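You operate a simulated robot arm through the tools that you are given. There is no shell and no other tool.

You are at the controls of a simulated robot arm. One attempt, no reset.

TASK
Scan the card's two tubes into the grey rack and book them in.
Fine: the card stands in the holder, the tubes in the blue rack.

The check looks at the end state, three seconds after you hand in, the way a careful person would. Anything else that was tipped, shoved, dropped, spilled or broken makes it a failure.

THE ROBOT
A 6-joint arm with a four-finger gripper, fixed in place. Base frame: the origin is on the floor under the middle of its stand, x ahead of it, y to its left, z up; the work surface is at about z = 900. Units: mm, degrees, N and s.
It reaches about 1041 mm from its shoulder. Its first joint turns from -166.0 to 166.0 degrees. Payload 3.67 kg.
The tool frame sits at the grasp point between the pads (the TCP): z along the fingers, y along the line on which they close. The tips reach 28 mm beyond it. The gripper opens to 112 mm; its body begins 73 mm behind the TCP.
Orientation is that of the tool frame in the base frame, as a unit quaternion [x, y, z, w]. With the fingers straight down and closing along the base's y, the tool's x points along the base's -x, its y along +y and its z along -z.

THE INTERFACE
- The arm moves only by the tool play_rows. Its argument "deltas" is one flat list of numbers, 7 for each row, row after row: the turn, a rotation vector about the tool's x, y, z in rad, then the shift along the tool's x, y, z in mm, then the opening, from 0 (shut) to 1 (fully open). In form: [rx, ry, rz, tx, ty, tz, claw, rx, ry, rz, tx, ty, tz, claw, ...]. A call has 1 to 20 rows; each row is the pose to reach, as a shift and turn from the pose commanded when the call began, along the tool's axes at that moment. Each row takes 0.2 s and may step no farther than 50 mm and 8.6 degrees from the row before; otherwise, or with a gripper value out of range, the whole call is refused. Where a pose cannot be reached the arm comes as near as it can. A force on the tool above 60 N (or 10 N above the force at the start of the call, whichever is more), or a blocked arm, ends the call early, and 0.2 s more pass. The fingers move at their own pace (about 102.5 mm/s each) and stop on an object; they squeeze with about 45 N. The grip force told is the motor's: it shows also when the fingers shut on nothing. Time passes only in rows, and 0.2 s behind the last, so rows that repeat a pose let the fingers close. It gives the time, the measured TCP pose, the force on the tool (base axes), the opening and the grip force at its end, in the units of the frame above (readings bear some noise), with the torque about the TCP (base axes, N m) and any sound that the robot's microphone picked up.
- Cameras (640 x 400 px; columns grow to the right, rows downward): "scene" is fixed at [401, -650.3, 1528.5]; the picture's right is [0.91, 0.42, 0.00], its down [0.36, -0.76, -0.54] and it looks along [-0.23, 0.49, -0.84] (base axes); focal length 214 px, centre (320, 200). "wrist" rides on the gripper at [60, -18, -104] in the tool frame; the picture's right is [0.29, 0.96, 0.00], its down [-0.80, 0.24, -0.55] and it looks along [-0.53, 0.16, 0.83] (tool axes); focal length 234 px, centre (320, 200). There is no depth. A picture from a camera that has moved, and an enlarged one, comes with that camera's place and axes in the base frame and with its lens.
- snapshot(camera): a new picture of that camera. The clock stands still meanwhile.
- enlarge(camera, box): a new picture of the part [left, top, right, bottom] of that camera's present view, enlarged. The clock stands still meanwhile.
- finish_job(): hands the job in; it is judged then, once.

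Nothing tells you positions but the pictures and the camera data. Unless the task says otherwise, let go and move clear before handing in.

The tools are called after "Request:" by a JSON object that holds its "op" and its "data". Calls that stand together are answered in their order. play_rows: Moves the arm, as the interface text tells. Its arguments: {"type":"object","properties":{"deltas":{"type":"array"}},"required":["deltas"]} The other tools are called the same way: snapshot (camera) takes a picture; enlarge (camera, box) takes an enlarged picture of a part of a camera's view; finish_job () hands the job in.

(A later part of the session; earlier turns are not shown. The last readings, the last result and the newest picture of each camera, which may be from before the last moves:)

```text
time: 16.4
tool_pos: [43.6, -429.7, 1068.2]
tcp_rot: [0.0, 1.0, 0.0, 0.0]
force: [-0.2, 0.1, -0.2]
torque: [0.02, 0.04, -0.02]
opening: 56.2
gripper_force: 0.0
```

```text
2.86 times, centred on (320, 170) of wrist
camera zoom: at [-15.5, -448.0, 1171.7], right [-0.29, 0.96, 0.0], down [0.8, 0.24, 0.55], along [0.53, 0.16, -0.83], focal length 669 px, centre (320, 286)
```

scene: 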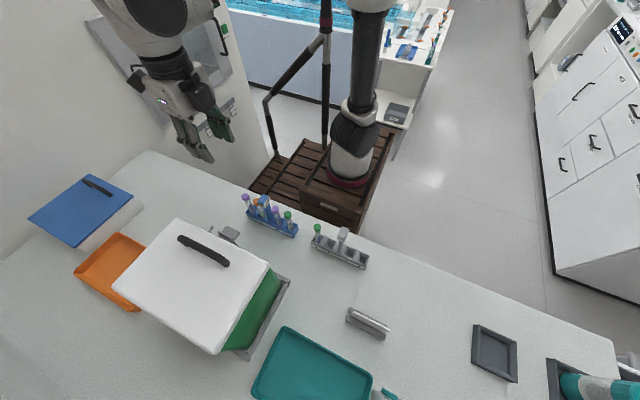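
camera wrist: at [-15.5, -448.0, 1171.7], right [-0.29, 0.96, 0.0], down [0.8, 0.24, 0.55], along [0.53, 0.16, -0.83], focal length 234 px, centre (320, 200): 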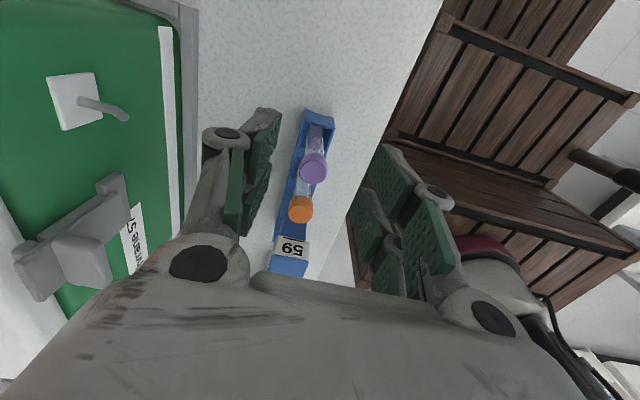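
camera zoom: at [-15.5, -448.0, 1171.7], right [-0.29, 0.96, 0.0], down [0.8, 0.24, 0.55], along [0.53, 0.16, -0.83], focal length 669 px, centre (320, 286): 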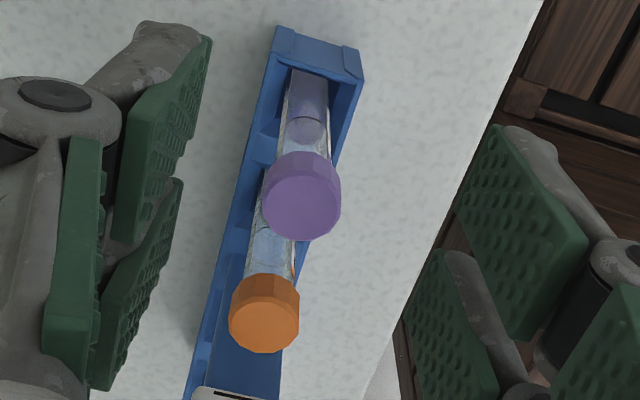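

The alignment matches the prediction within about 1 mm. I'll go down so the tips sit just below the cap, then close.

Request:
{"op": "play_rows", "data": {"deltas": [0, 0, 0, 0, 0, 16, 0.5, 0, 0, 0, 0, 0, 32, 0.5, 0, 0, 0, 0, 0, 47, 0.5, 0, 0, 0, 0, 0, 47, 0.5]}}

Request:
{"op": "enlarge", "data": {"camera": "wrist", "box": [220, 90, 420, 250]}}

Request:
{"op": "enlarge", "data": {"camera": "scene", "box": [200, 140, 320, 250]}}

```text
time: 17.4
tool_pos: [44.9, -429.0, 1021.8]
tcp_rot: [0.0, 1.0, 0.0, 0.0]
force: [0.6, -0.6, -0.4]
torque: [0.0, 0.0, 0.0]
opening: 56.1
gripper_force: 0.1
```

```text
2.50 times, centred on (320, 170) of wrist
camera zoom: at [-15.2, -447.3, 1125.2], right [-0.29, 0.96, 0.0], down [0.8, 0.24, 0.55], along [0.53, 0.16, -0.83], focal length 585 px, centre (320, 275)
```

zoom: 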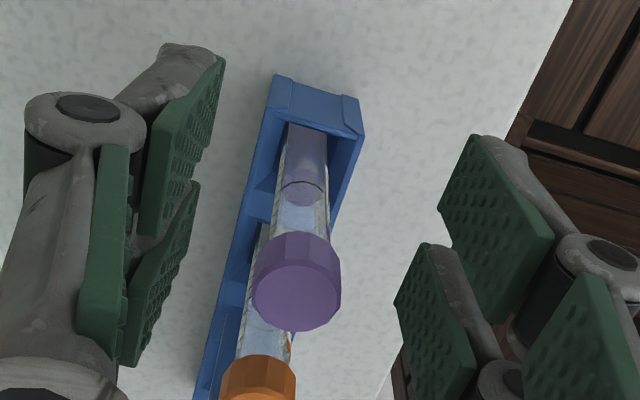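

```text
3.64 times, centred on (260, 195) of scene
camera zoom: at [401.0, -650.3, 1528.5], right [0.91, 0.42, 0.0], down [0.36, -0.76, -0.54], along [-0.23, 0.49, -0.84], focal length 780 px, centre (538, 218)
```

zoom: 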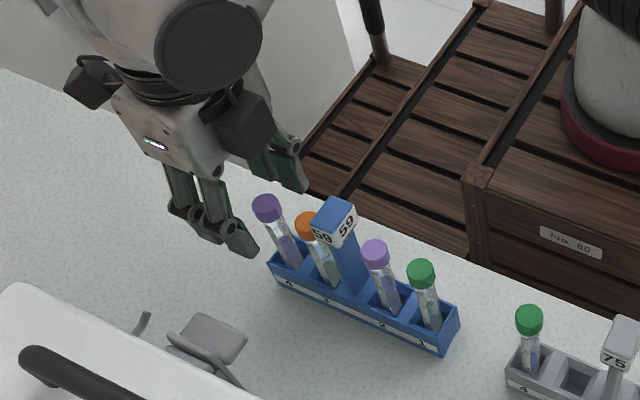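

Request:
{"op": "play_rows", "data": {"deltas": [0, 0, 0, 0, 0, 0, 0.3, 0, 0, 0, 0, 0, 0, 0.2, 0, 0, 0, 0, 0, 0, 0, 0, 0, 0, 0, 0, 0, 0, 0, 0, 0, 0, 0, 0, 0]}}

Request:
{"op": "enlarge", "data": {"camera": "wrist", "box": [220, 90, 420, 250]}}

Request:
{"op": "enlarge", "data": {"camera": "scene", "box": [200, 140, 320, 250]}}

```text
time: 18.6
tool_pos: [43.5, -428.2, 1022.7]
tcp_rot: [0.001, 1.0, 0.0, 0.0]
force: [-0.2, 0.2, 0.3]
torque: [-0.01, 0.02, 0.03]
opening: 17.8
gripper_force: 44.7
```

```text
2.50 times, centred on (320, 170) of wrist
camera zoom: at [-15.2, -447.3, 1125.4], right [-0.29, 0.96, 0.0], down [0.8, 0.24, 0.55], along [0.53, 0.16, -0.83], focal length 585 px, centre (320, 275)
```

zoom: 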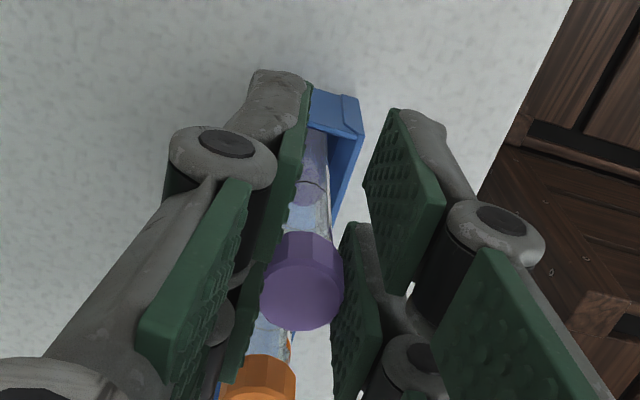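

```text
3.64 times, centred on (260, 195) of scene
camera zoom: at [401.0, -650.3, 1528.5], right [0.91, 0.42, 0.0], down [0.36, -0.76, -0.54], along [-0.23, 0.49, -0.84], focal length 780 px, centre (538, 218)
```

zoom: 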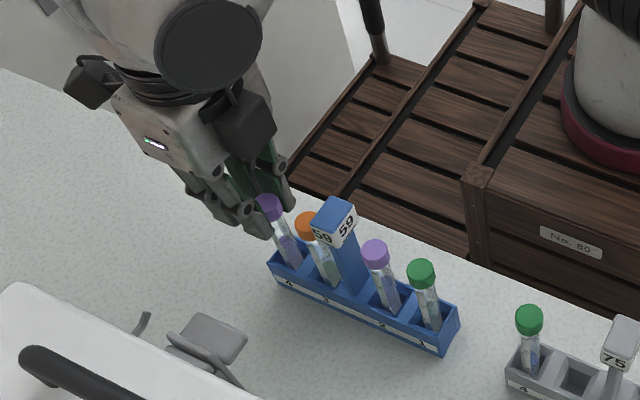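

The cap is held (17.8 mm opening, about 45 N). I'll lift it straight up clear of the posts.

Request:
{"op": "play_rows", "data": {"deltas": [0, 0, 0, 0, 0, -10, 0, 0, 0, 0, 0, 0, -25, 0, 0, 0, 0, 0, 0, -45, 0, 0, 0, 0, 0, 0, -70, 0, 0, 0, 0, 0, 0, -95, 0, 0, 0, 0, 0, 0, -120, 0, 0, 0, 0, 0, 0, -145, 0, 0, 0, 0, 0, 0, -170, 0, 0, 0, 0, 0, 0, -170, 0]}}

Request:
{"op": "snapshot", "data": {"camera": "wrist"}}

Request:
{"op": "snapshot", "data": {"camera": "scene"}}

Request:
{"op": "enlarge", "data": {"camera": "scene", "box": [180, 80, 300, 240]}}

```text
time: 20.6
tool_pos: [43.7, -428.8, 1192.9]
tcp_rot: [0.0, 1.0, 0.0, -0.001]
force: [0.4, -0.4, 0.3]
torque: [0.02, 0.06, 0.01]
opening: 17.2
gripper_force: 44.7
```

```text
taken
camera wrist: at [-14.6, -446.9, 1295.8], right [-0.29, 0.96, 0.0], down [0.8, 0.24, 0.55], along [0.53, 0.16, -0.83], focal length 234 px, centre (320, 200)
```

wrist: 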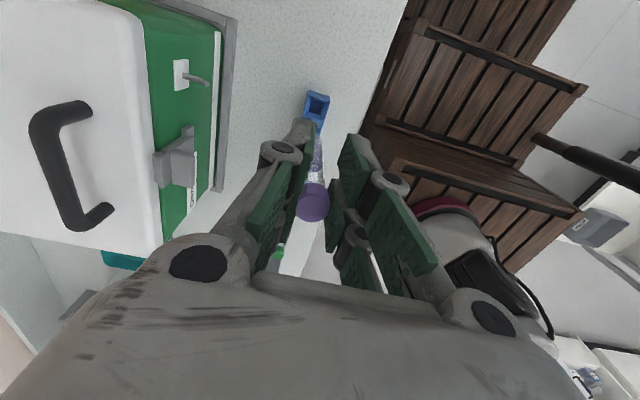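

```text
taken
```

scene: 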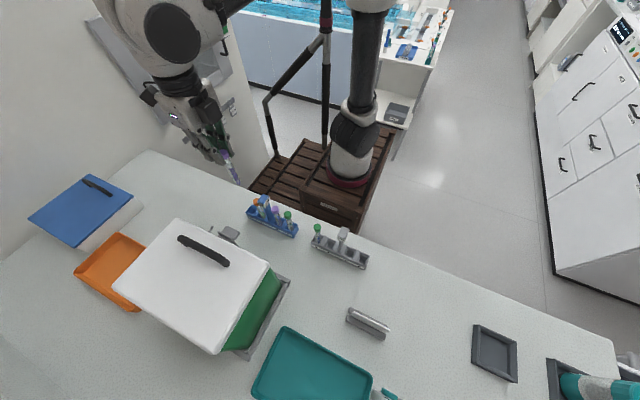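

```text
2.50 times, centred on (240, 160) of scene
camera zoom: at [401.0, -650.3, 1528.5], right [0.91, 0.42, 0.0], down [0.36, -0.76, -0.54], along [-0.23, 0.49, -0.84], focal length 536 px, centre (520, 300)
```

zoom: 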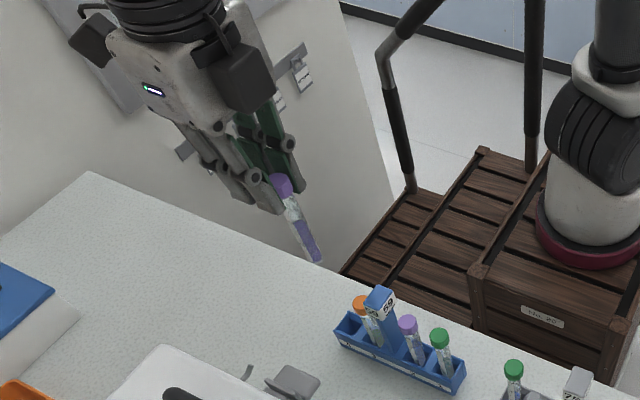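

Tube 27 hangs straight, with its bottom about 110 mm below the TCP. I'll carry it over the racks while turning, in two halves of 90°.

Request:
{"op": "play_rows", "data": {"deltas": [0, 0, 0.05, -5, 0, -15, 0, 0, 0, 0.15, -20, -3, -27, 0, 0, 0, 0.27, -45, -8, -30, 0, 0, 0, 0.4, -72, -14, -30, 0, 0, 0, 0.53, -100, -20, -30, 0, 0, 0, 0.66, -128, -26, -30, 0, 0, 0, 0.79, -156, -32, -30, 0, 0, 0, 0.92, -184, -38, -30, 0, 0, 0, 1.05, -212, -44, -30, 0, 0, 0, 1.18, -240, -50, -30, 0, 0, 0, 1.31, -266, -55, -30, 0, 0, 0, 1.44, -290, -58, -30, 0, 0, 0, 1.5708, -311, -61, -30, 0, 0, 0, 1.5708, -311, -61, -30, 0]}}

Request:
{"op": "snapshot", "data": {"camera": "scene"}}

Request:
{"op": "snapshot", "data": {"camera": "wrist"}}

```text
time: 23.6
tool_pos: [355.7, -489.5, 1222.3]
tcp_rot: [0.707, 0.707, 0.0, 0.001]
force: [0.5, -0.9, -0.1]
torque: [0.01, -0.01, 0.01]
opening: 17.7
gripper_force: 44.8
```

```text
taken
```

scene: 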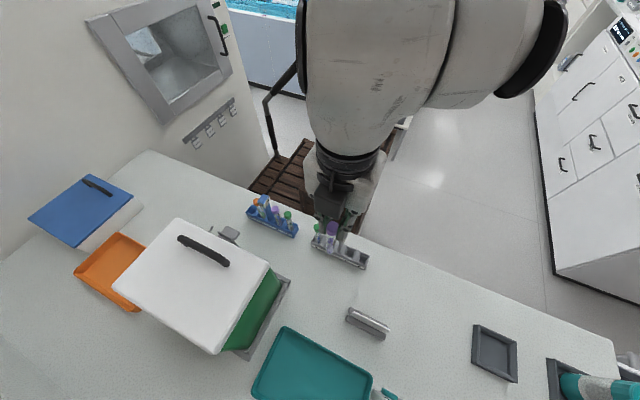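

```text
taken
camera wrist: at [338.3, -429.8, 1325.5], right [0.96, 0.29, 0.0], down [0.24, -0.8, 0.55], along [0.16, -0.53, -0.83], focal length 234 px, centre (320, 200)
```

wrist: 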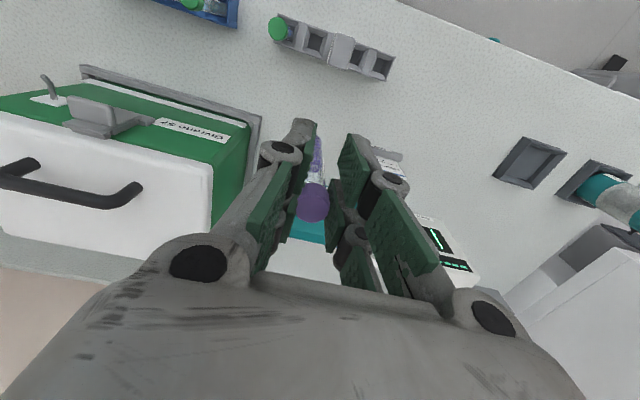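

Request:
{"op": "enlarge", "data": {"camera": "wrist", "box": [260, 5, 400, 90]}}

Request:
{"op": "enlarge", "data": {"camera": "wrist", "box": [280, 120, 360, 230]}}

```text
4.57 times, centred on (330, 48) of wrist
camera zoom: at [338.3, -429.8, 1325.5], right [0.96, 0.29, 0.0], down [0.24, -0.8, 0.55], along [0.16, -0.53, -0.83], focal length 1070 px, centre (274, 897)
```

zoom: 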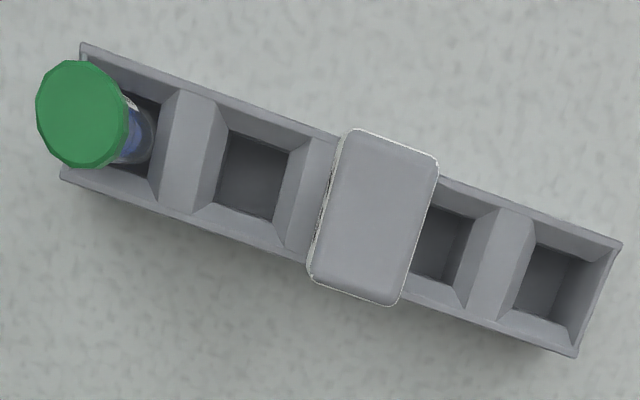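

```text
3.64 times, centred on (320, 175) of wrist
camera zoom: at [338.3, -429.8, 1325.5], right [0.96, 0.29, 0.0], down [0.24, -0.8, 0.55], along [0.16, -0.53, -0.83], focal length 852 px, centre (320, 291)
```

zoom: 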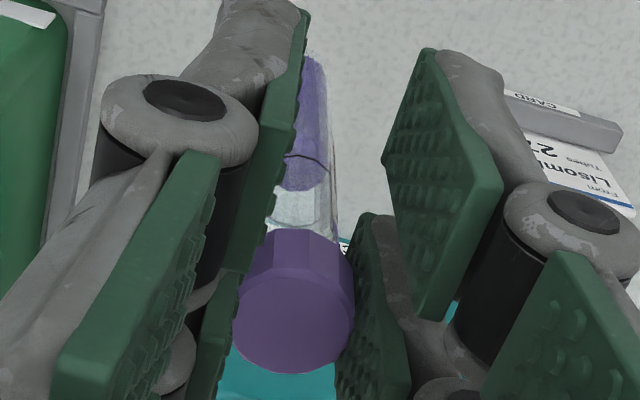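

The grey rack's empty slots are at x≈391.7 (slot 2) and x≈431.7 (slot 1), with y≈-429.7. The tube sits at tool x≈-15.8, y≈0.3. I'll continue the second half-turn to a point in front of the scanner.

Request:
{"op": "play_rows", "data": {"deltas": [0, 0, 0.12, -4, 18, 0, 0, 0, 0, 0.25, -9, 42, 0, 0, 0, 0, 0.38, -15, 68, 0, 0, 0, 0, 0.51, -21, 94, 0, 0, 0, 0, 0.64, -27, 121, 0, 0, 0, 0, 0.77, -33, 148, 2, 0, 0, 0, 0.9, -39, 175, 5, 0, 0, 0, 1.03, -45, 202, 8, 0, 0, 0, 1.16, -51, 229, 12, 0, 0, 0, 1.29, -57, 256, 16, 0, 0, 0, 1.42, -63, 283, 20, 0, 0, 0, 1.5, -67, 300, 22, 0, 0, 0, 1.5708, -70, 310, 22, 0, 0, 0, 1.5708, -70, 310, 22, 0]}}

Request:
{"op": "snapshot", "data": {"camera": "scene"}}

Request:
{"op": "snapshot", "data": {"camera": "wrist"}}

```text
time: 26.6
tool_pos: [665.7, -560.6, 1199.6]
tcp_rot: [1.0, -0.001, 0.0, 0.0]
force: [0.0, 0.3, -0.8]
torque: [-0.01, -0.01, -0.03]
opening: 17.7
gripper_force: 44.5
```

```text
taken
```

scene: 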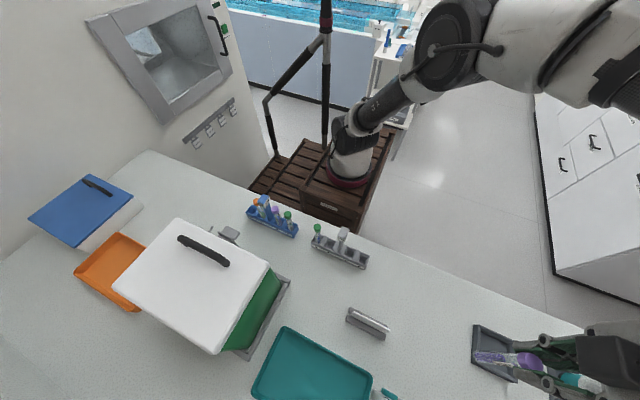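

```text
taken
camera wrist: at [726.4, -542.5, 1302.7], right [0.29, -0.96, 0.0], down [-0.8, -0.24, 0.55], along [-0.53, -0.16, -0.83], focal length 234 px, centre (320, 200)
```

wrist: 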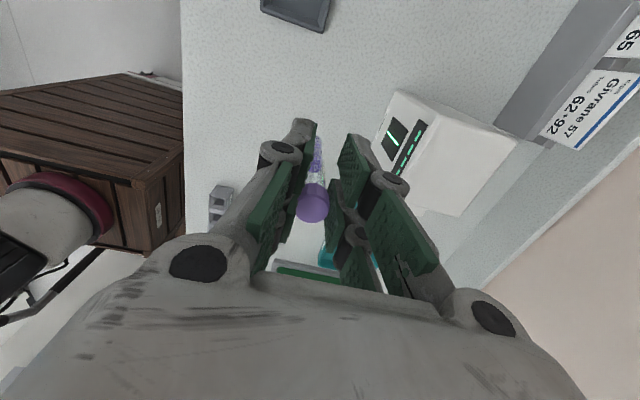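

Request:
{"op": "enlarge", "data": {"camera": "wrist", "box": [370, 80, 530, 220]}}

Request:
{"op": "enlarge", "data": {"camera": "wrist", "box": [500, 0, 640, 160]}}

Request:
{"op": "enlarge", "data": {"camera": "scene", "box": [440, 310, 640, 400]}}

```text
2.86 times, centred on (450, 150) of wrist
camera zoom: at [726.4, -542.5, 1302.7], right [0.29, -0.96, 0.0], down [-0.8, -0.24, 0.55], along [-0.53, -0.16, -0.83], focal length 669 px, centre (-51, 343)
```

zoom: 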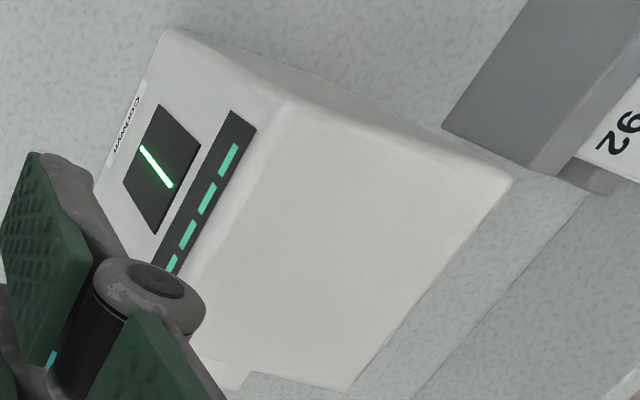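

```text
2.50 times, centred on (570, 80) of wrist
camera zoom: at [726.4, -542.5, 1302.7], right [0.29, -0.96, 0.0], down [-0.8, -0.24, 0.55], along [-0.53, -0.16, -0.83], focal length 585 px, centre (-305, 500)
```

zoom: 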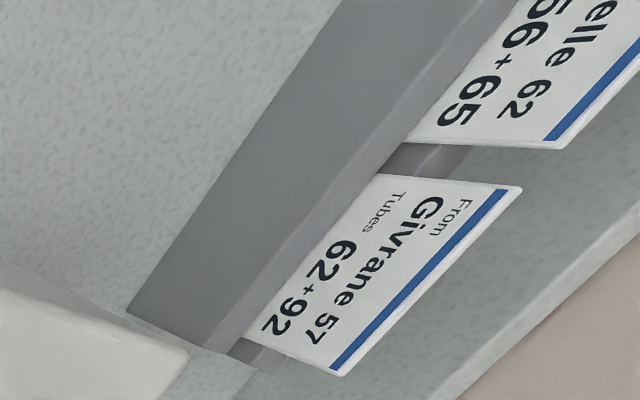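

```text
3.20 times, centred on (540, 355) of scene
camera zoom: at [401.0, -650.3, 1528.5], right [0.91, 0.42, 0.0], down [0.36, -0.76, -0.54], along [-0.23, 0.49, -0.84], focal length 686 px, centre (-384, -296)
```

zoom: 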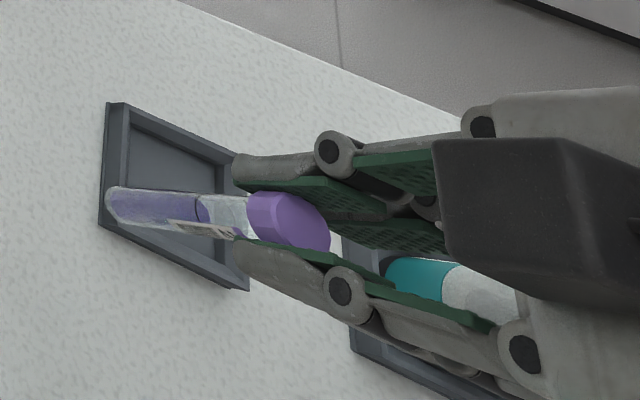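

The barcode now faces the scanner, whose line is confirmed at x≈651, y≈-669.5, z 957 to 1012. I'll lower the tube so the barcode is at the line's height, about 100 mm in front of it.

Request:
{"op": "play_rows", "data": {"deltas": [0, 0, 0, 0, 0, 25, 0, 0, 0, 0, 0, 0, 55, 0, 0, 0, 0, 0, 0, 85, 0, 0, 0, 0, 0, 0, 115, 0, 0, 0, 0, 0, 0, 140, 0, 0, 0, 0, 0, 0, 160, 0, 0, 0, 0, 0, 0, 160, 0, 0, 0, 0, 0, 0, 160, 0]}}

Request:
{"op": "snapshot", "data": {"camera": "wrist"}}

Request:
{"op": "snapshot", "data": {"camera": "scene"}}

```text
time: 28.4
tool_pos: [665.3, -559.9, 1039.9]
tcp_rot: [1.0, 0.0, 0.0, 0.0]
force: [0.5, 0.0, -0.3]
torque: [0.03, 0.02, 0.0]
opening: 17.4
gripper_force: 44.9
```

```text
taken
camera wrist: at [726.1, -542.2, 1142.9], right [0.29, -0.96, 0.0], down [-0.8, -0.24, 0.55], along [-0.53, -0.16, -0.83], focal length 234 px, centre (320, 200)
```

wrist: 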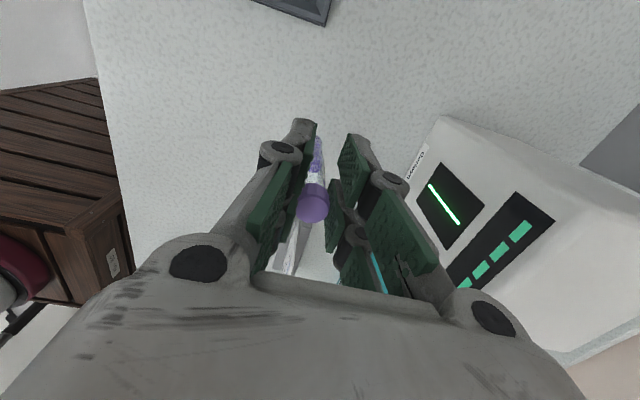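

```text
taken
```

scene: 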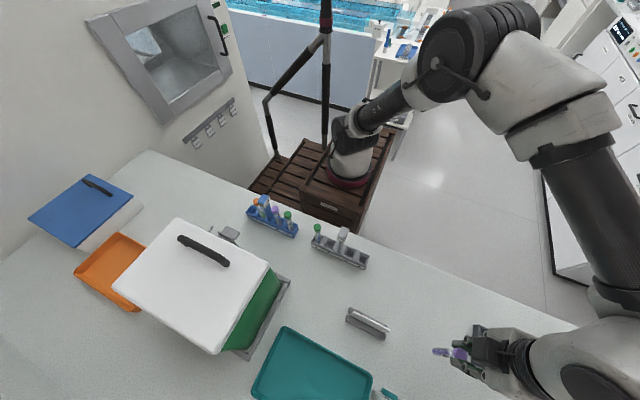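

No beep yet at about 100 mm, so I'll move toward the scanner in small steps.

Request:
{"op": "play_rows", "data": {"deltas": [0, 0, 0, 0, 7, 0, 0, 0, 0, 0, 0, 14, 0, 0, 0, 0, 0, 0, 20, 0, 0, 0, 0, 0, 0, 20, 0, 0, 0, 0, 0, 0, 20, 0, 0, 0, 0, 0, 0, 20, 0]}}

Request:
{"op": "snapshot", "data": {"camera": "wrist"}}

```text
refused: deltas must hold 7 numbers for each row
```

```text
taken
camera wrist: at [726.1, -542.2, 1142.9], right [0.29, -0.96, 0.0], down [-0.8, -0.24, 0.55], along [-0.53, -0.16, -0.83], focal length 234 px, centre (320, 200)
```

wrist: 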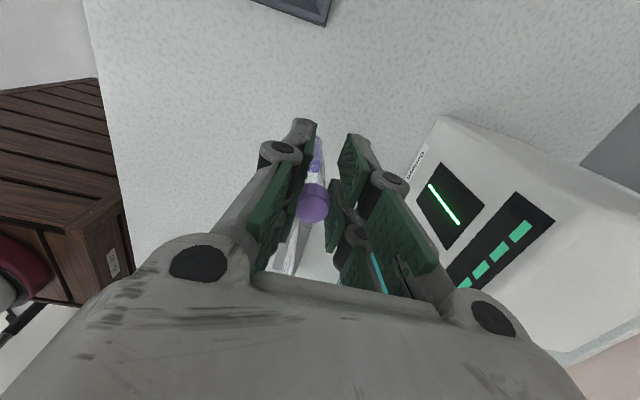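

That list was miscounted, so nothing moved. Resending it correctly.

Request:
{"op": "play_rows", "data": {"deltas": [0, 0, 0, 0, 7, 0, 0, 0, 0, 0, 0, 14, 0, 0, 0, 0, 0, 0, 20, 0, 0, 0, 0, 0, 0, 20, 0, 0, 0, 0, 0, 0, 20, 0, 0]}}

Request:
{"op": "snapshot", "data": {"camera": "wrist"}}

```text
time: 29.6
tool_pos: [665.4, -579.4, 1040.5]
tcp_rot: [1.0, 0.0, 0.001, 0.0]
force: [0.5, -0.2, -1.1]
torque: [-0.01, 0.02, 0.03]
opening: 17.5
gripper_force: 44.5
```

```text
taken
camera wrist: at [725.8, -562.4, 1142.9], right [0.29, -0.96, 0.0], down [-0.8, -0.24, 0.55], along [-0.53, -0.16, -0.83], focal length 234 px, centre (320, 200)
```

wrist: 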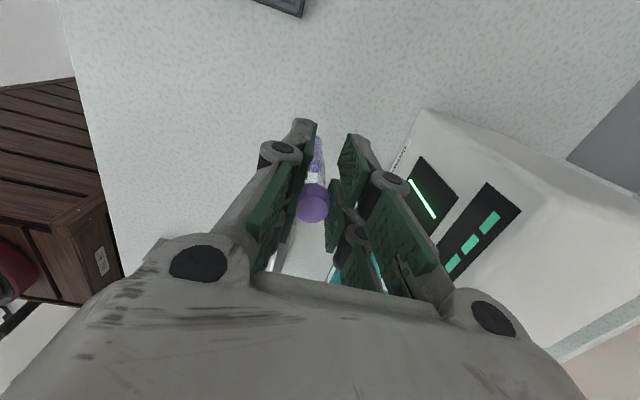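

Request:
{"op": "play_rows", "data": {"deltas": [0, 0, 0, 0, 7, 0, 0, 0, 0, 0, 0, 14, 0, 0, 0, 0, 0, 0, 20, 0, 0, 0, 0, 0, 0, 20, 0, 0, 0, 0, 0, 0, 20, 0, 0]}}

Request:
{"op": "snapshot", "data": {"camera": "wrist"}}

```text
time: 30.8
tool_pos: [665.2, -600.7, 1039.4]
tcp_rot: [1.0, 0.0, 0.0, 0.0]
force: [-1.0, -0.6, -0.7]
torque: [0.02, -0.02, -0.01]
opening: 17.4
gripper_force: 45.5
```

```text
taken
camera wrist: at [726.0, -582.2, 1142.6], right [0.29, -0.96, 0.0], down [-0.8, -0.24, 0.55], along [-0.53, -0.16, -0.83], focal length 234 px, centre (320, 200)
```

wrist: 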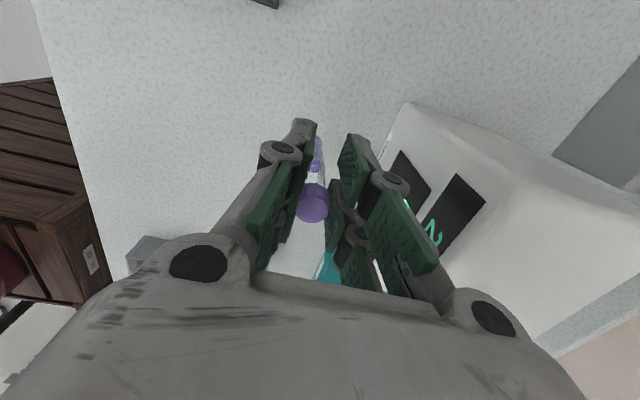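

The scanner's display changed from bars to characters. I'll zoom in on it and on the piece counter.

Request:
{"op": "enlarge", "data": {"camera": "wrist", "box": [370, 120, 510, 270]}}

Request:
{"op": "enlarge", "data": {"camera": "wrist", "box": [290, 220, 430, 310]}}

Request:
{"op": "enlarge", "data": {"camera": "scene", "box": [360, 340, 480, 400]}}

```text
2.67 times, centred on (440, 195) of wrist
camera zoom: at [726.0, -582.2, 1142.6], right [0.29, -0.96, 0.0], down [-0.8, -0.24, 0.55], along [-0.53, -0.16, -0.83], focal length 624 px, centre (0, 213)
```

zoom: 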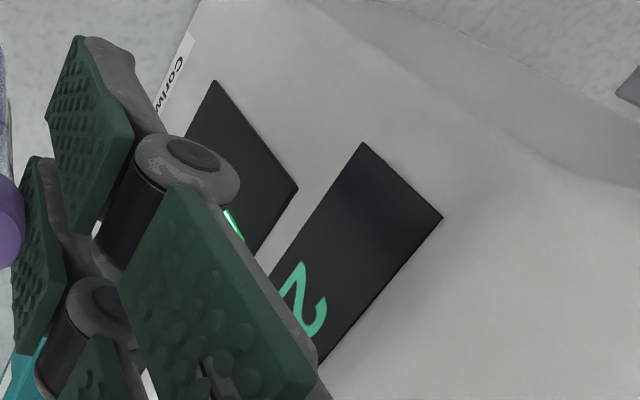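

```text
4.44 times, centred on (360, 265) of wrist
camera zoom: at [726.0, -582.2, 1142.6], right [0.29, -0.96, 0.0], down [-0.8, -0.24, 0.55], along [-0.53, -0.16, -0.83], focal length 1041 px, centre (142, -89)
```

zoom: 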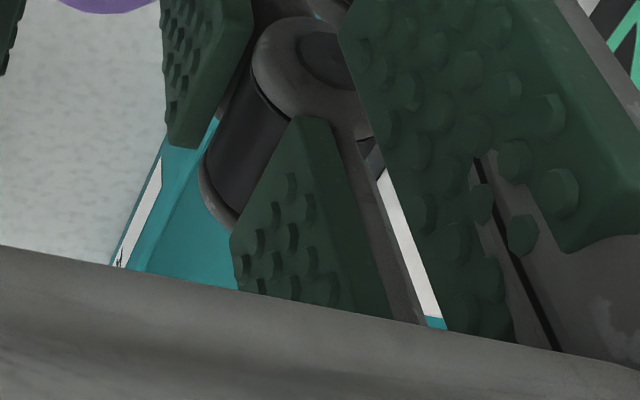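

```text
5.33 times, centred on (420, 370) of scene
camera zoom: at [401.0, -650.3, 1528.5], right [0.91, 0.42, 0.0], down [0.36, -0.76, -0.54], along [-0.23, 0.49, -0.84], focal length 1144 px, centre (-213, -707)
```

zoom: 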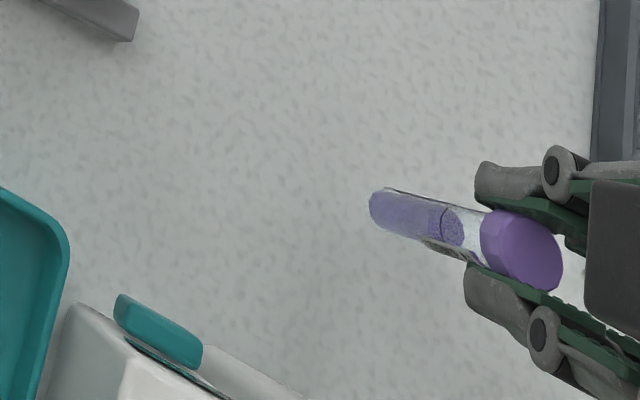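

The display shows "2…", likely 27, with the rest hidden by a finger. I'll hold still a moment for a beep and then back off to see the display and the counter.

Request:
{"op": "play_rows", "data": {"deltas": [0, 0, 0, 0, 0, 0, 0, 0, 0, 0, 0, 0, 0, 0, 0, 0, 0, 0, 0, 0, 0, 0, 0, 0, 0, 0, 0, 0, 0, 0, 0, 0, 0, 0, 0]}}

Request:
{"op": "enlarge", "data": {"camera": "wrist", "box": [370, 120, 510, 270]}}

```text
time: 32.0
tool_pos: [664.6, -600.5, 1040.1]
tcp_rot: [1.0, 0.0, 0.0, -0.001]
force: [-0.1, 0.2, -0.1]
torque: [-0.02, -0.01, -0.05]
opening: 17.4
gripper_force: 45.0
```

```text
2.67 times, centred on (440, 195) of wrist
camera zoom: at [726.0, -582.2, 1142.5], right [0.29, -0.96, 0.0], down [-0.8, -0.24, 0.55], along [-0.53, -0.16, -0.83], focal length 624 px, centre (0, 213)
```

zoom: 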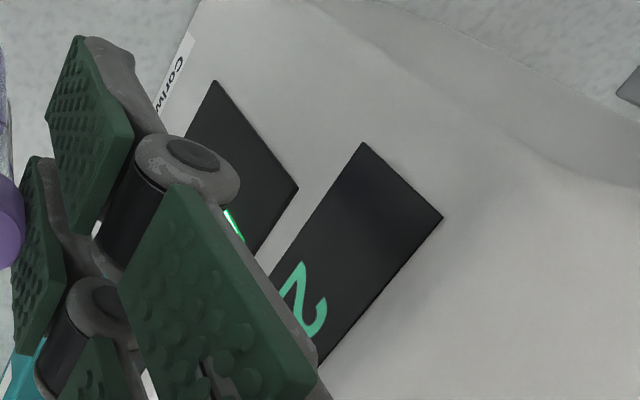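

Request:
{"op": "play_rows", "data": {"deltas": [0, 0, 0, 0, -20, 0, 0, 0, 0, 0, 0, -40, 0, 0, 0, 0, 0, 0, -60, 0, 0, 0, 0, 0, 0, -60, 0, 0]}}

Request:
{"op": "snapshot", "data": {"camera": "wrist"}}

Request:
{"op": "enlarge", "data": {"camera": "wrist", "box": [370, 120, 570, 310]}}

```text
time: 33.0
tool_pos: [665.2, -540.1, 1041.0]
tcp_rot: [1.0, 0.0, 0.0, 0.0]
force: [-0.9, 0.4, -0.5]
torque: [-0.04, -0.01, -0.01]
opening: 17.6
gripper_force: 45.2
```

```text
taken
camera wrist: at [726.3, -522.5, 1142.5], right [0.29, -0.96, 0.0], down [-0.8, -0.24, 0.55], along [-0.53, -0.16, -0.83], focal length 234 px, centre (320, 200)
```

wrist: 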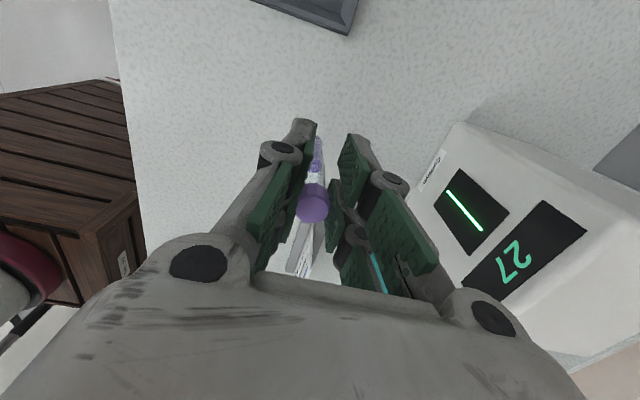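

```text
2.11 times, centred on (470, 215) of wrist
camera zoom: at [726.3, -522.5, 1142.5], right [0.29, -0.96, 0.0], down [-0.8, -0.24, 0.55], along [-0.53, -0.16, -0.83], focal length 493 px, centre (4, 168)
```

zoom: 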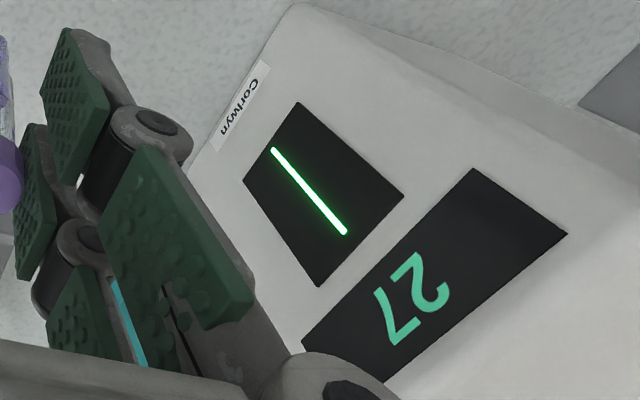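

The scanner reads "27". I'll rise and move back toward the robot, to a point where the camera can also see the BOOK IN counter.

Request:
{"op": "play_rows", "data": {"deltas": [0, 0, 0, 0, 0, -30, 0, 0, 0, 0, 0, 0, -60, 0, 0, 0, 0, 0, -10, -90, 0, 0, 0, 0, 0, -35, -120, 0, 0, 0, 0, 0, -65, -145, 0, 0, 0, 0, 0, -95, -160, 0, 0, 0, 0, 0, -120, -160, 0, 0, 0, 0, 0, -140, -160, 0, 0, 0, 0, 0, -140, -160, 0]}}

Request:
{"op": "snapshot", "data": {"camera": "wrist"}}

Request:
{"op": "enlarge", "data": {"camera": "wrist", "box": [420, 150, 560, 270]}}

```text
time: 35.0
tool_pos: [664.7, -400.2, 1200.3]
tcp_rot: [1.0, 0.0, 0.0, 0.0]
force: [0.2, -0.7, -0.2]
torque: [0.01, -0.02, -0.01]
opening: 17.7
gripper_force: 45.0
```

```text
taken
camera wrist: at [725.2, -382.4, 1302.9], right [0.29, -0.96, 0.0], down [-0.8, -0.24, 0.55], along [-0.53, -0.16, -0.83], focal length 234 px, centre (320, 200)
```

wrist: 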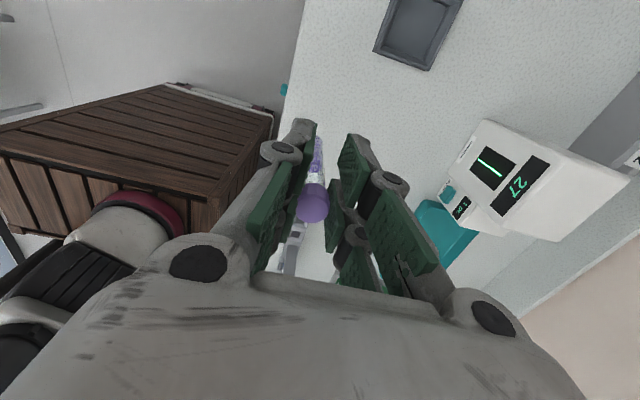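

```text
3.33 times, centred on (490, 210) of wrist
camera zoom: at [725.2, -382.4, 1302.9], right [0.29, -0.96, 0.0], down [-0.8, -0.24, 0.55], along [-0.53, -0.16, -0.83], focal length 781 px, centre (-247, 167)
```

zoom: 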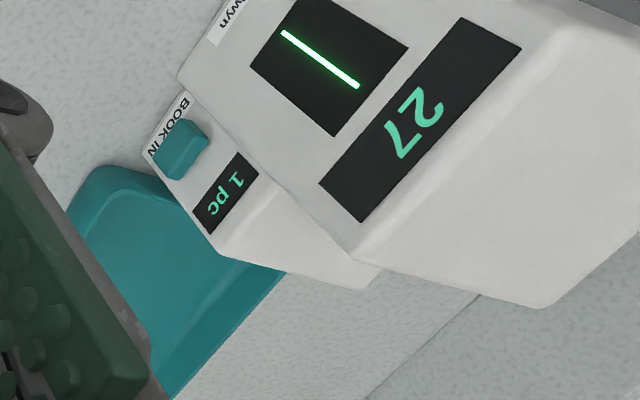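

The counter shows "1 pc". Now I'll bring tube 27 over grey slot 2 (x≈391.7, y≈-429.7).

Request:
{"op": "play_rows", "data": {"deltas": [0, 0, 0, -20, 3, 0, 0, 0, 0, 0, -50, 6, 0, 0, 0, 0, 0, -85, 10, 0, 0, 0, 0, 0, -120, 14, 0, 0, 0, 0, 0, -155, 18, 0, 0, 0, 0, 0, -190, 22, 0, 0, 0, 0, 0, -220, 25, 0, 0, 0, 0, 0, -245, 28, 0, 0, 0, 0, 0, -257.2, 29.2, 0, 0, 0, 0, 0, -257.2, 29.2, 0, 0, 0, 0, 0, -257.2, 29.2, 0, 0]}}

Request:
{"op": "snapshot", "data": {"camera": "wrist"}}

Request:
{"op": "enlarge", "data": {"camera": "scene", "box": [300, 170, 420, 280]}}

Request:
{"op": "enlarge", "data": {"camera": "wrist", "box": [270, 110, 370, 290]}}

```text
time: 37.4
tool_pos: [406.4, -430.0, 1199.2]
tcp_rot: [1.0, 0.0, 0.0, -0.001]
force: [-1.5, -0.6, -0.4]
torque: [-0.02, -0.06, 0.0]
opening: 17.7
gripper_force: 45.1
```

```text
taken
camera wrist: at [468.1, -411.4, 1302.9], right [0.29, -0.96, 0.0], down [-0.8, -0.24, 0.55], along [-0.53, -0.16, -0.83], focal length 234 px, centre (320, 200)
```

wrist: 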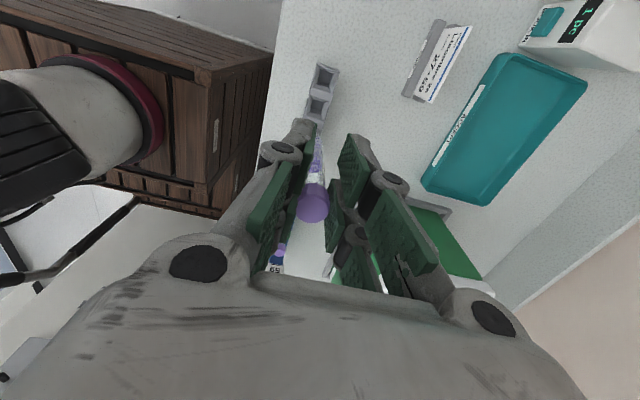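

```text
3.64 times, centred on (360, 225) of scene
camera zoom: at [401.0, -650.3, 1528.5], right [0.91, 0.42, 0.0], down [0.36, -0.76, -0.54], along [-0.23, 0.49, -0.84], focal length 780 px, centre (174, 109)
```

zoom: 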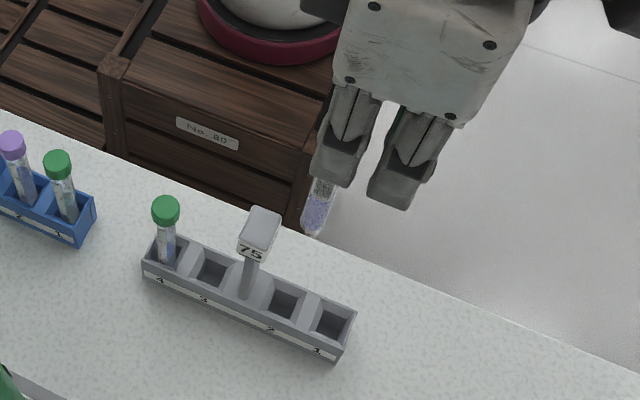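

```text
2.22 times, centred on (320, 200) of wrist
camera zoom: at [468.1, -411.4, 1302.9], right [0.29, -0.96, 0.0], down [-0.8, -0.24, 0.55], along [-0.53, -0.16, -0.83], focal length 520 px, centre (320, 200)
```

zoom: 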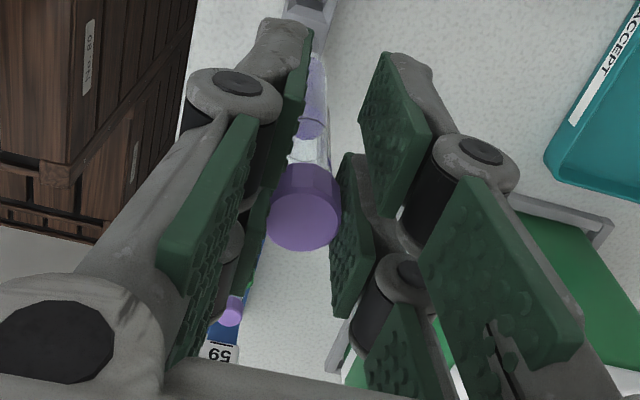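

Request:
{"op": "enlarge", "data": {"camera": "wrist", "box": [290, 55, 350, 135]}}

Request:
{"op": "enlarge", "data": {"camera": "scene", "box": [305, 225, 375, 275]}}

```text
5.00 times, centred on (320, 95) of wrist
camera zoom: at [468.1, -411.4, 1302.9], right [0.29, -0.96, 0.0], down [-0.8, -0.24, 0.55], along [-0.53, -0.16, -0.83], focal length 1171 px, centre (320, 725)
```

zoom: 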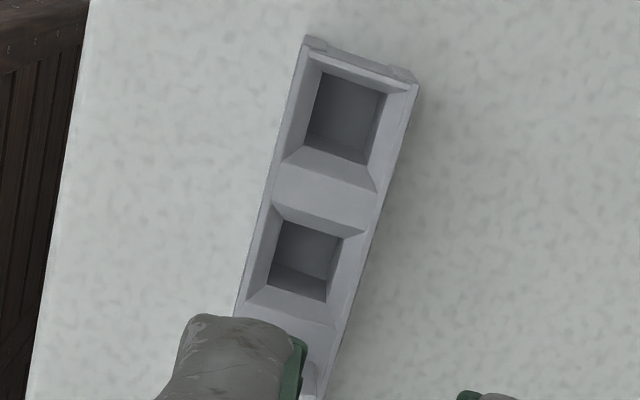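

```text
8.00 times, centred on (340, 250) of scene
camera zoom: at [401.0, -650.3, 1528.5], right [0.91, 0.42, 0.0], down [0.36, -0.76, -0.54], along [-0.23, 0.49, -0.84], focal length 1716 px, centre (160, -200)
```

zoom: 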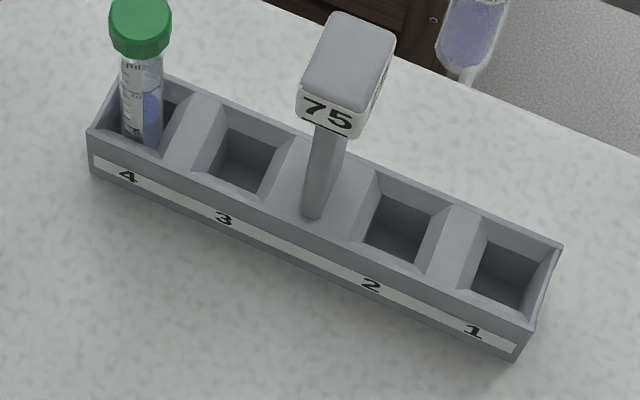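

Request:
{"op": "enlarge", "data": {"camera": "wrist", "box": [290, 115, 350, 225]}}

Request:
{"op": "enlarge", "data": {"camera": "scene", "box": [345, 180, 385, 240]}}

```text
3.64 times, centred on (320, 170) of wrist
camera zoom: at [468.1, -411.4, 1302.9], right [0.29, -0.96, 0.0], down [-0.8, -0.24, 0.55], along [-0.53, -0.16, -0.83], focal length 852 px, centre (320, 309)
```

zoom: 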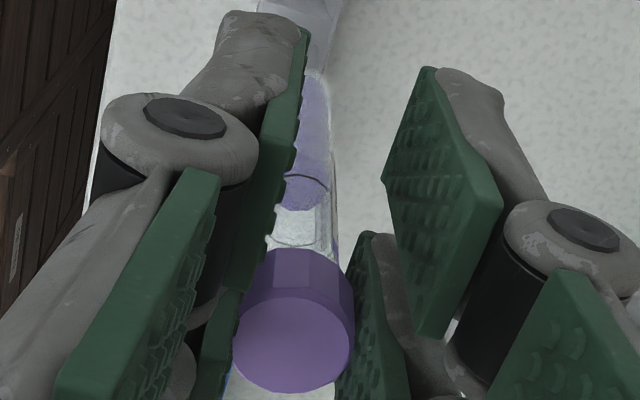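

```text
6.67 times, centred on (365, 210) of scene
camera zoom: at [401.0, -650.3, 1528.5], right [0.91, 0.42, 0.0], down [0.36, -0.76, -0.54], along [-0.23, 0.49, -0.84], focal length 1430 px, centre (20, 133)
```

zoom: 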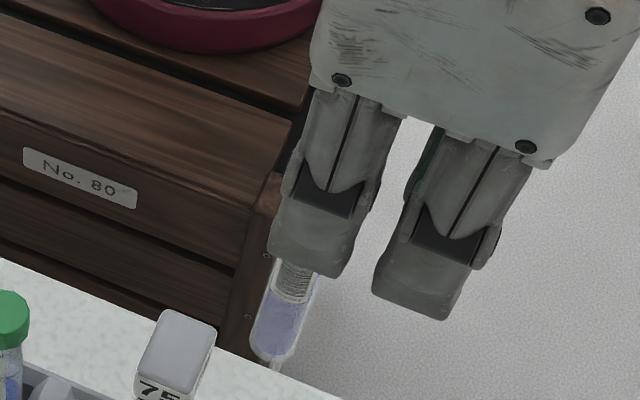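

The tube hangs vertically over slot 2. I'll lower it to just above the rack, check, and then insert it.

Request:
{"op": "play_rows", "data": {"deltas": [0, 0, 0, 0, 0, 30, 0, 0, 0, 0, 0, 0, 60, 0, 0, 0, 0, 0, 0, 90, 0, 0, 0, 0, 0, 0, 110, 0, 0, 0, 0, 0, 0, 122, 0, 0, 0, 0, 0, 0, 122, 0]}}

Request:
{"op": "enlarge", "data": {"camera": "scene", "box": [305, 180, 405, 280]}}

Request:
{"op": "enlarge", "data": {"camera": "wrist", "box": [270, 20, 370, 240]}}

```text
time: 38.8
tool_pos: [407.2, -429.2, 1078.6]
tcp_rot: [1.0, 0.0, 0.0, 0.0]
force: [-0.6, 0.1, -0.2]
torque: [-0.01, -0.03, 0.02]
opening: 17.6
gripper_force: 44.6
```

```text
4.00 times, centred on (355, 230) of scene
camera zoom: at [401.0, -650.3, 1528.5], right [0.91, 0.42, 0.0], down [0.36, -0.76, -0.54], along [-0.23, 0.49, -0.84], focal length 858 px, centre (180, 80)
```

zoom: 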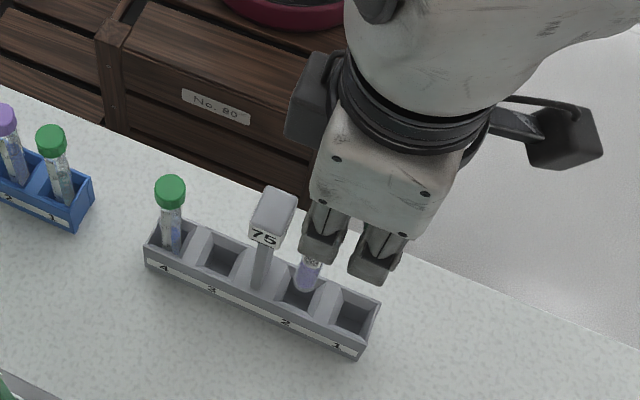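

```text
1.82 times, centred on (320, 130) of wrist
camera zoom: at [468.2, -411.9, 1181.0], right [0.29, -0.96, 0.0], down [-0.8, -0.24, 0.55], along [-0.53, -0.16, -0.83], focal length 426 px, centre (320, 327)
```

zoom: 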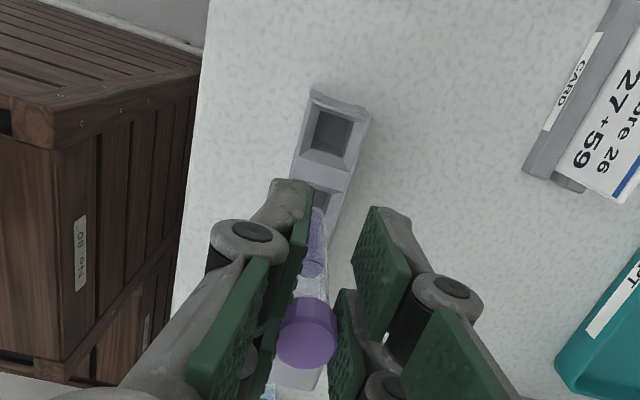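

Request:
{"op": "play_rows", "data": {"deltas": [0, 0, 0, 0, 0, 7, 0, 0, 0, 0, 0, 0, 14, 0, 0, 0, 0, 0, 0, 20, 0, 0, 0, 0, 0, 0, 26, 0, 0, 0, 0, 0, 0, 30, 0, 0, 0, 0, 0, 0, 30, 0]}}

Request:
{"op": "enlarge", "data": {"camera": "scene", "box": [305, 180, 405, 280]}}

```text
time: 40.2
tool_pos: [408.1, -430.6, 1048.5]
tcp_rot: [1.0, 0.0, 0.0, 0.0]
force: [0.1, 0.5, 0.4]
torque: [-0.01, 0.02, 0.0]
opening: 17.7
gripper_force: 45.3
```

```text
4.00 times, centred on (355, 230) of scene
camera zoom: at [401.0, -650.3, 1528.5], right [0.91, 0.42, 0.0], down [0.36, -0.76, -0.54], along [-0.23, 0.49, -0.84], focal length 858 px, centre (180, 80)
```

zoom: 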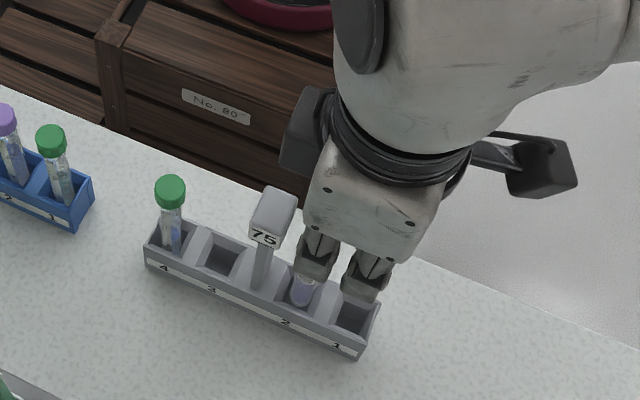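

No contact force, and the tube is entering the slot. I'll lower it the rest of the way slowly.

Request:
{"op": "play_rows", "data": {"deltas": [0, 0, 0, 0, 0, 5, 0, 0, 0, 0, 0, 0, 10, 0, 0, 0, 0, 0, 0, 15, 0, 0, 0, 0, 0, 0, 20, 0, 0, 0, 0, 0, 0, 23, 0, 0, 0, 0, 0, 0, 23, 0]}}

Request:
{"op": "enlarge", "data": {"camera": "scene", "box": [305, 180, 405, 280]}}

Request:
{"op": "enlarge", "data": {"camera": "wrist", "box": [270, 60, 370, 260]}}

```text
time: 41.6
tool_pos: [408.1, -429.6, 1025.4]
tcp_rot: [1.0, -0.001, 0.0, 0.0]
force: [0.6, -0.4, -0.1]
torque: [0.01, 0.07, 0.01]
opening: 17.5
gripper_force: 45.0
```

```text
4.00 times, centred on (355, 230) of scene
camera zoom: at [401.0, -650.3, 1528.5], right [0.91, 0.42, 0.0], down [0.36, -0.76, -0.54], along [-0.23, 0.49, -0.84], focal length 858 px, centre (180, 80)
```

zoom: 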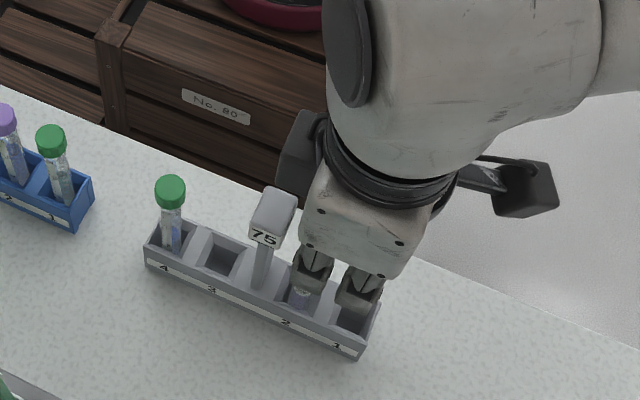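

```text
2.00 times, centred on (320, 160) of wrist
camera zoom: at [468.8, -411.3, 1127.8], right [0.29, -0.96, 0.0], down [-0.8, -0.24, 0.55], along [-0.53, -0.16, -0.83], focal length 468 px, centre (320, 280)
```

zoom: 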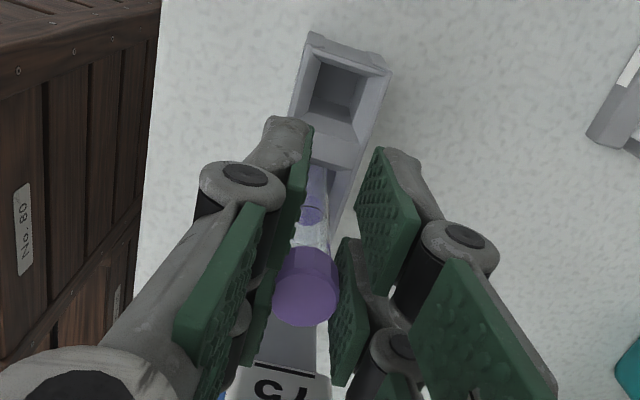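

Request:
{"op": "play_rows", "data": {"deltas": [0, 0, 0, 0, 0, 2.2, 0, 0, 0, 0, 0, 0, 2.2, 0, 0, 0, 0, 0, 0, 2.2, 0.18, 0, 0, 0, 0, 0, 2.2, 0.22, 0, 0, 0, 0, 0, 2.2, 0.32, 0, 0, 0, 0, 0, 2.2, 0.45, 0, 0, 0, 0, 0, 2.2, 0.45]}}

Request:
{"op": "enlarge", "data": {"camera": "scene", "box": [305, 180, 405, 280]}}

Request:
{"op": "enlarge", "data": {"camera": "wrist", "box": [220, 60, 420, 260]}}

```text
time: 43.2
tool_pos: [407.9, -429.1, 1023.2]
tcp_rot: [1.0, 0.0, 0.0, 0.0]
force: [0.5, 0.1, 0.3]
torque: [0.0, 0.01, -0.01]
opening: 50.3
gripper_force: 0.2
```

```text
4.00 times, centred on (355, 230) of scene
camera zoom: at [401.0, -650.3, 1528.5], right [0.91, 0.42, 0.0], down [0.36, -0.76, -0.54], along [-0.23, 0.49, -0.84], focal length 858 px, centre (180, 80)
```

zoom: 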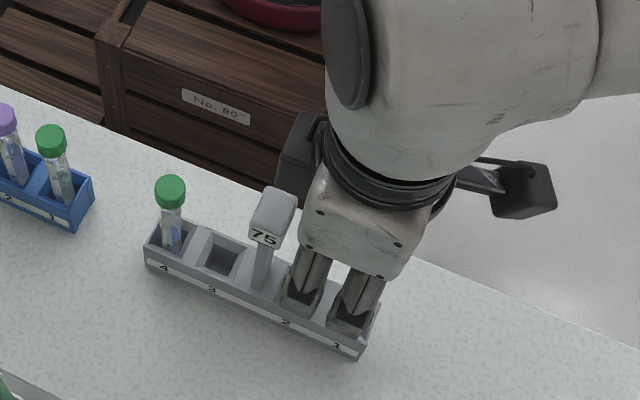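

```text
2.00 times, centred on (320, 160) of wrist
camera zoom: at [468.7, -411.1, 1125.7], right [0.29, -0.96, 0.0], down [-0.8, -0.24, 0.55], along [-0.53, -0.16, -0.83], focal length 468 px, centre (320, 280)
```

zoom: 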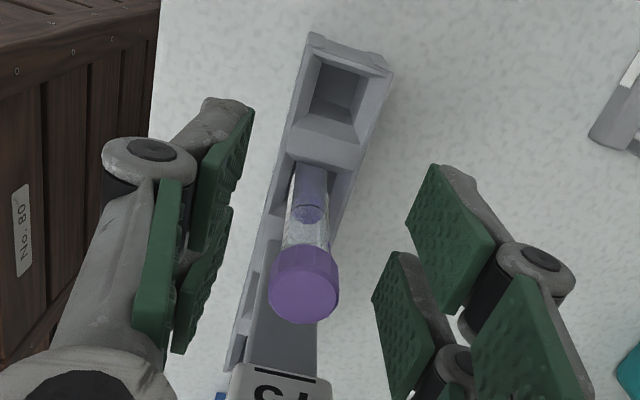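

Tube 27 stands in slot 2. I'll rise straight up and check it.

Request:
{"op": "play_rows", "data": {"deltas": [0, 0, 0, 0, 0, -12, 0.45, 0, 0, 0, 0, 0, -30, 0.45, 0, 0, 0, 0, 0, -60, 0.45, 0, 0, 0, 0, 0, -95, 0.45, 0, 0, 0, 0, 0, -130, 0.45, 0, 0, 0, 0, 0, -160, 0.45, 0, 0, 0, 0, 0, -177, 0.45, 0, 0, 0, 0, 0, -177, 0.45]}}

Request:
{"op": "enlarge", "data": {"camera": "scene", "box": [240, 180, 400, 280]}}

Request:
{"op": "snapshot", "data": {"camera": "wrist"}}

```text
time: 45.0
tool_pos: [407.3, -430.2, 1199.7]
tcp_rot: [1.0, 0.0, 0.001, 0.0]
force: [0.3, 0.2, -0.3]
torque: [-0.03, 0.03, 0.0]
opening: 50.6
gripper_force: 0.1
```

```text
4.00 times, centred on (320, 230) of scene
camera zoom: at [401.0, -650.3, 1528.5], right [0.91, 0.42, 0.0], down [0.36, -0.76, -0.54], along [-0.23, 0.49, -0.84], focal length 858 px, centre (320, 80)
```

zoom: 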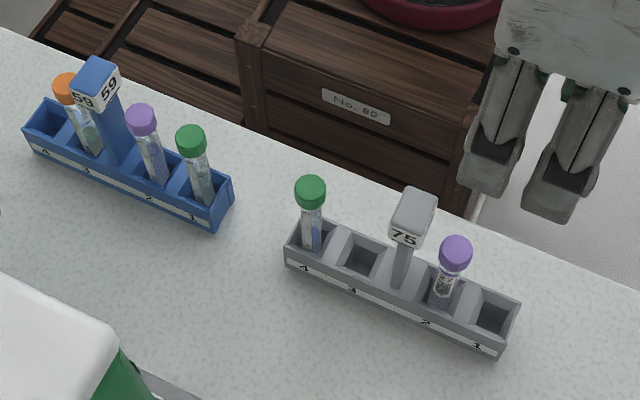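

```text
taken
camera wrist: at [468.7, -412.0, 1302.1], right [0.29, -0.96, 0.0], down [-0.8, -0.24, 0.55], along [-0.53, -0.16, -0.83], focal length 234 px, centre (320, 200)
```

wrist: 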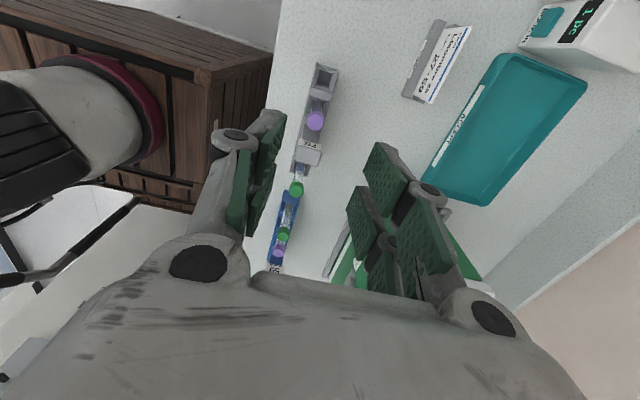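

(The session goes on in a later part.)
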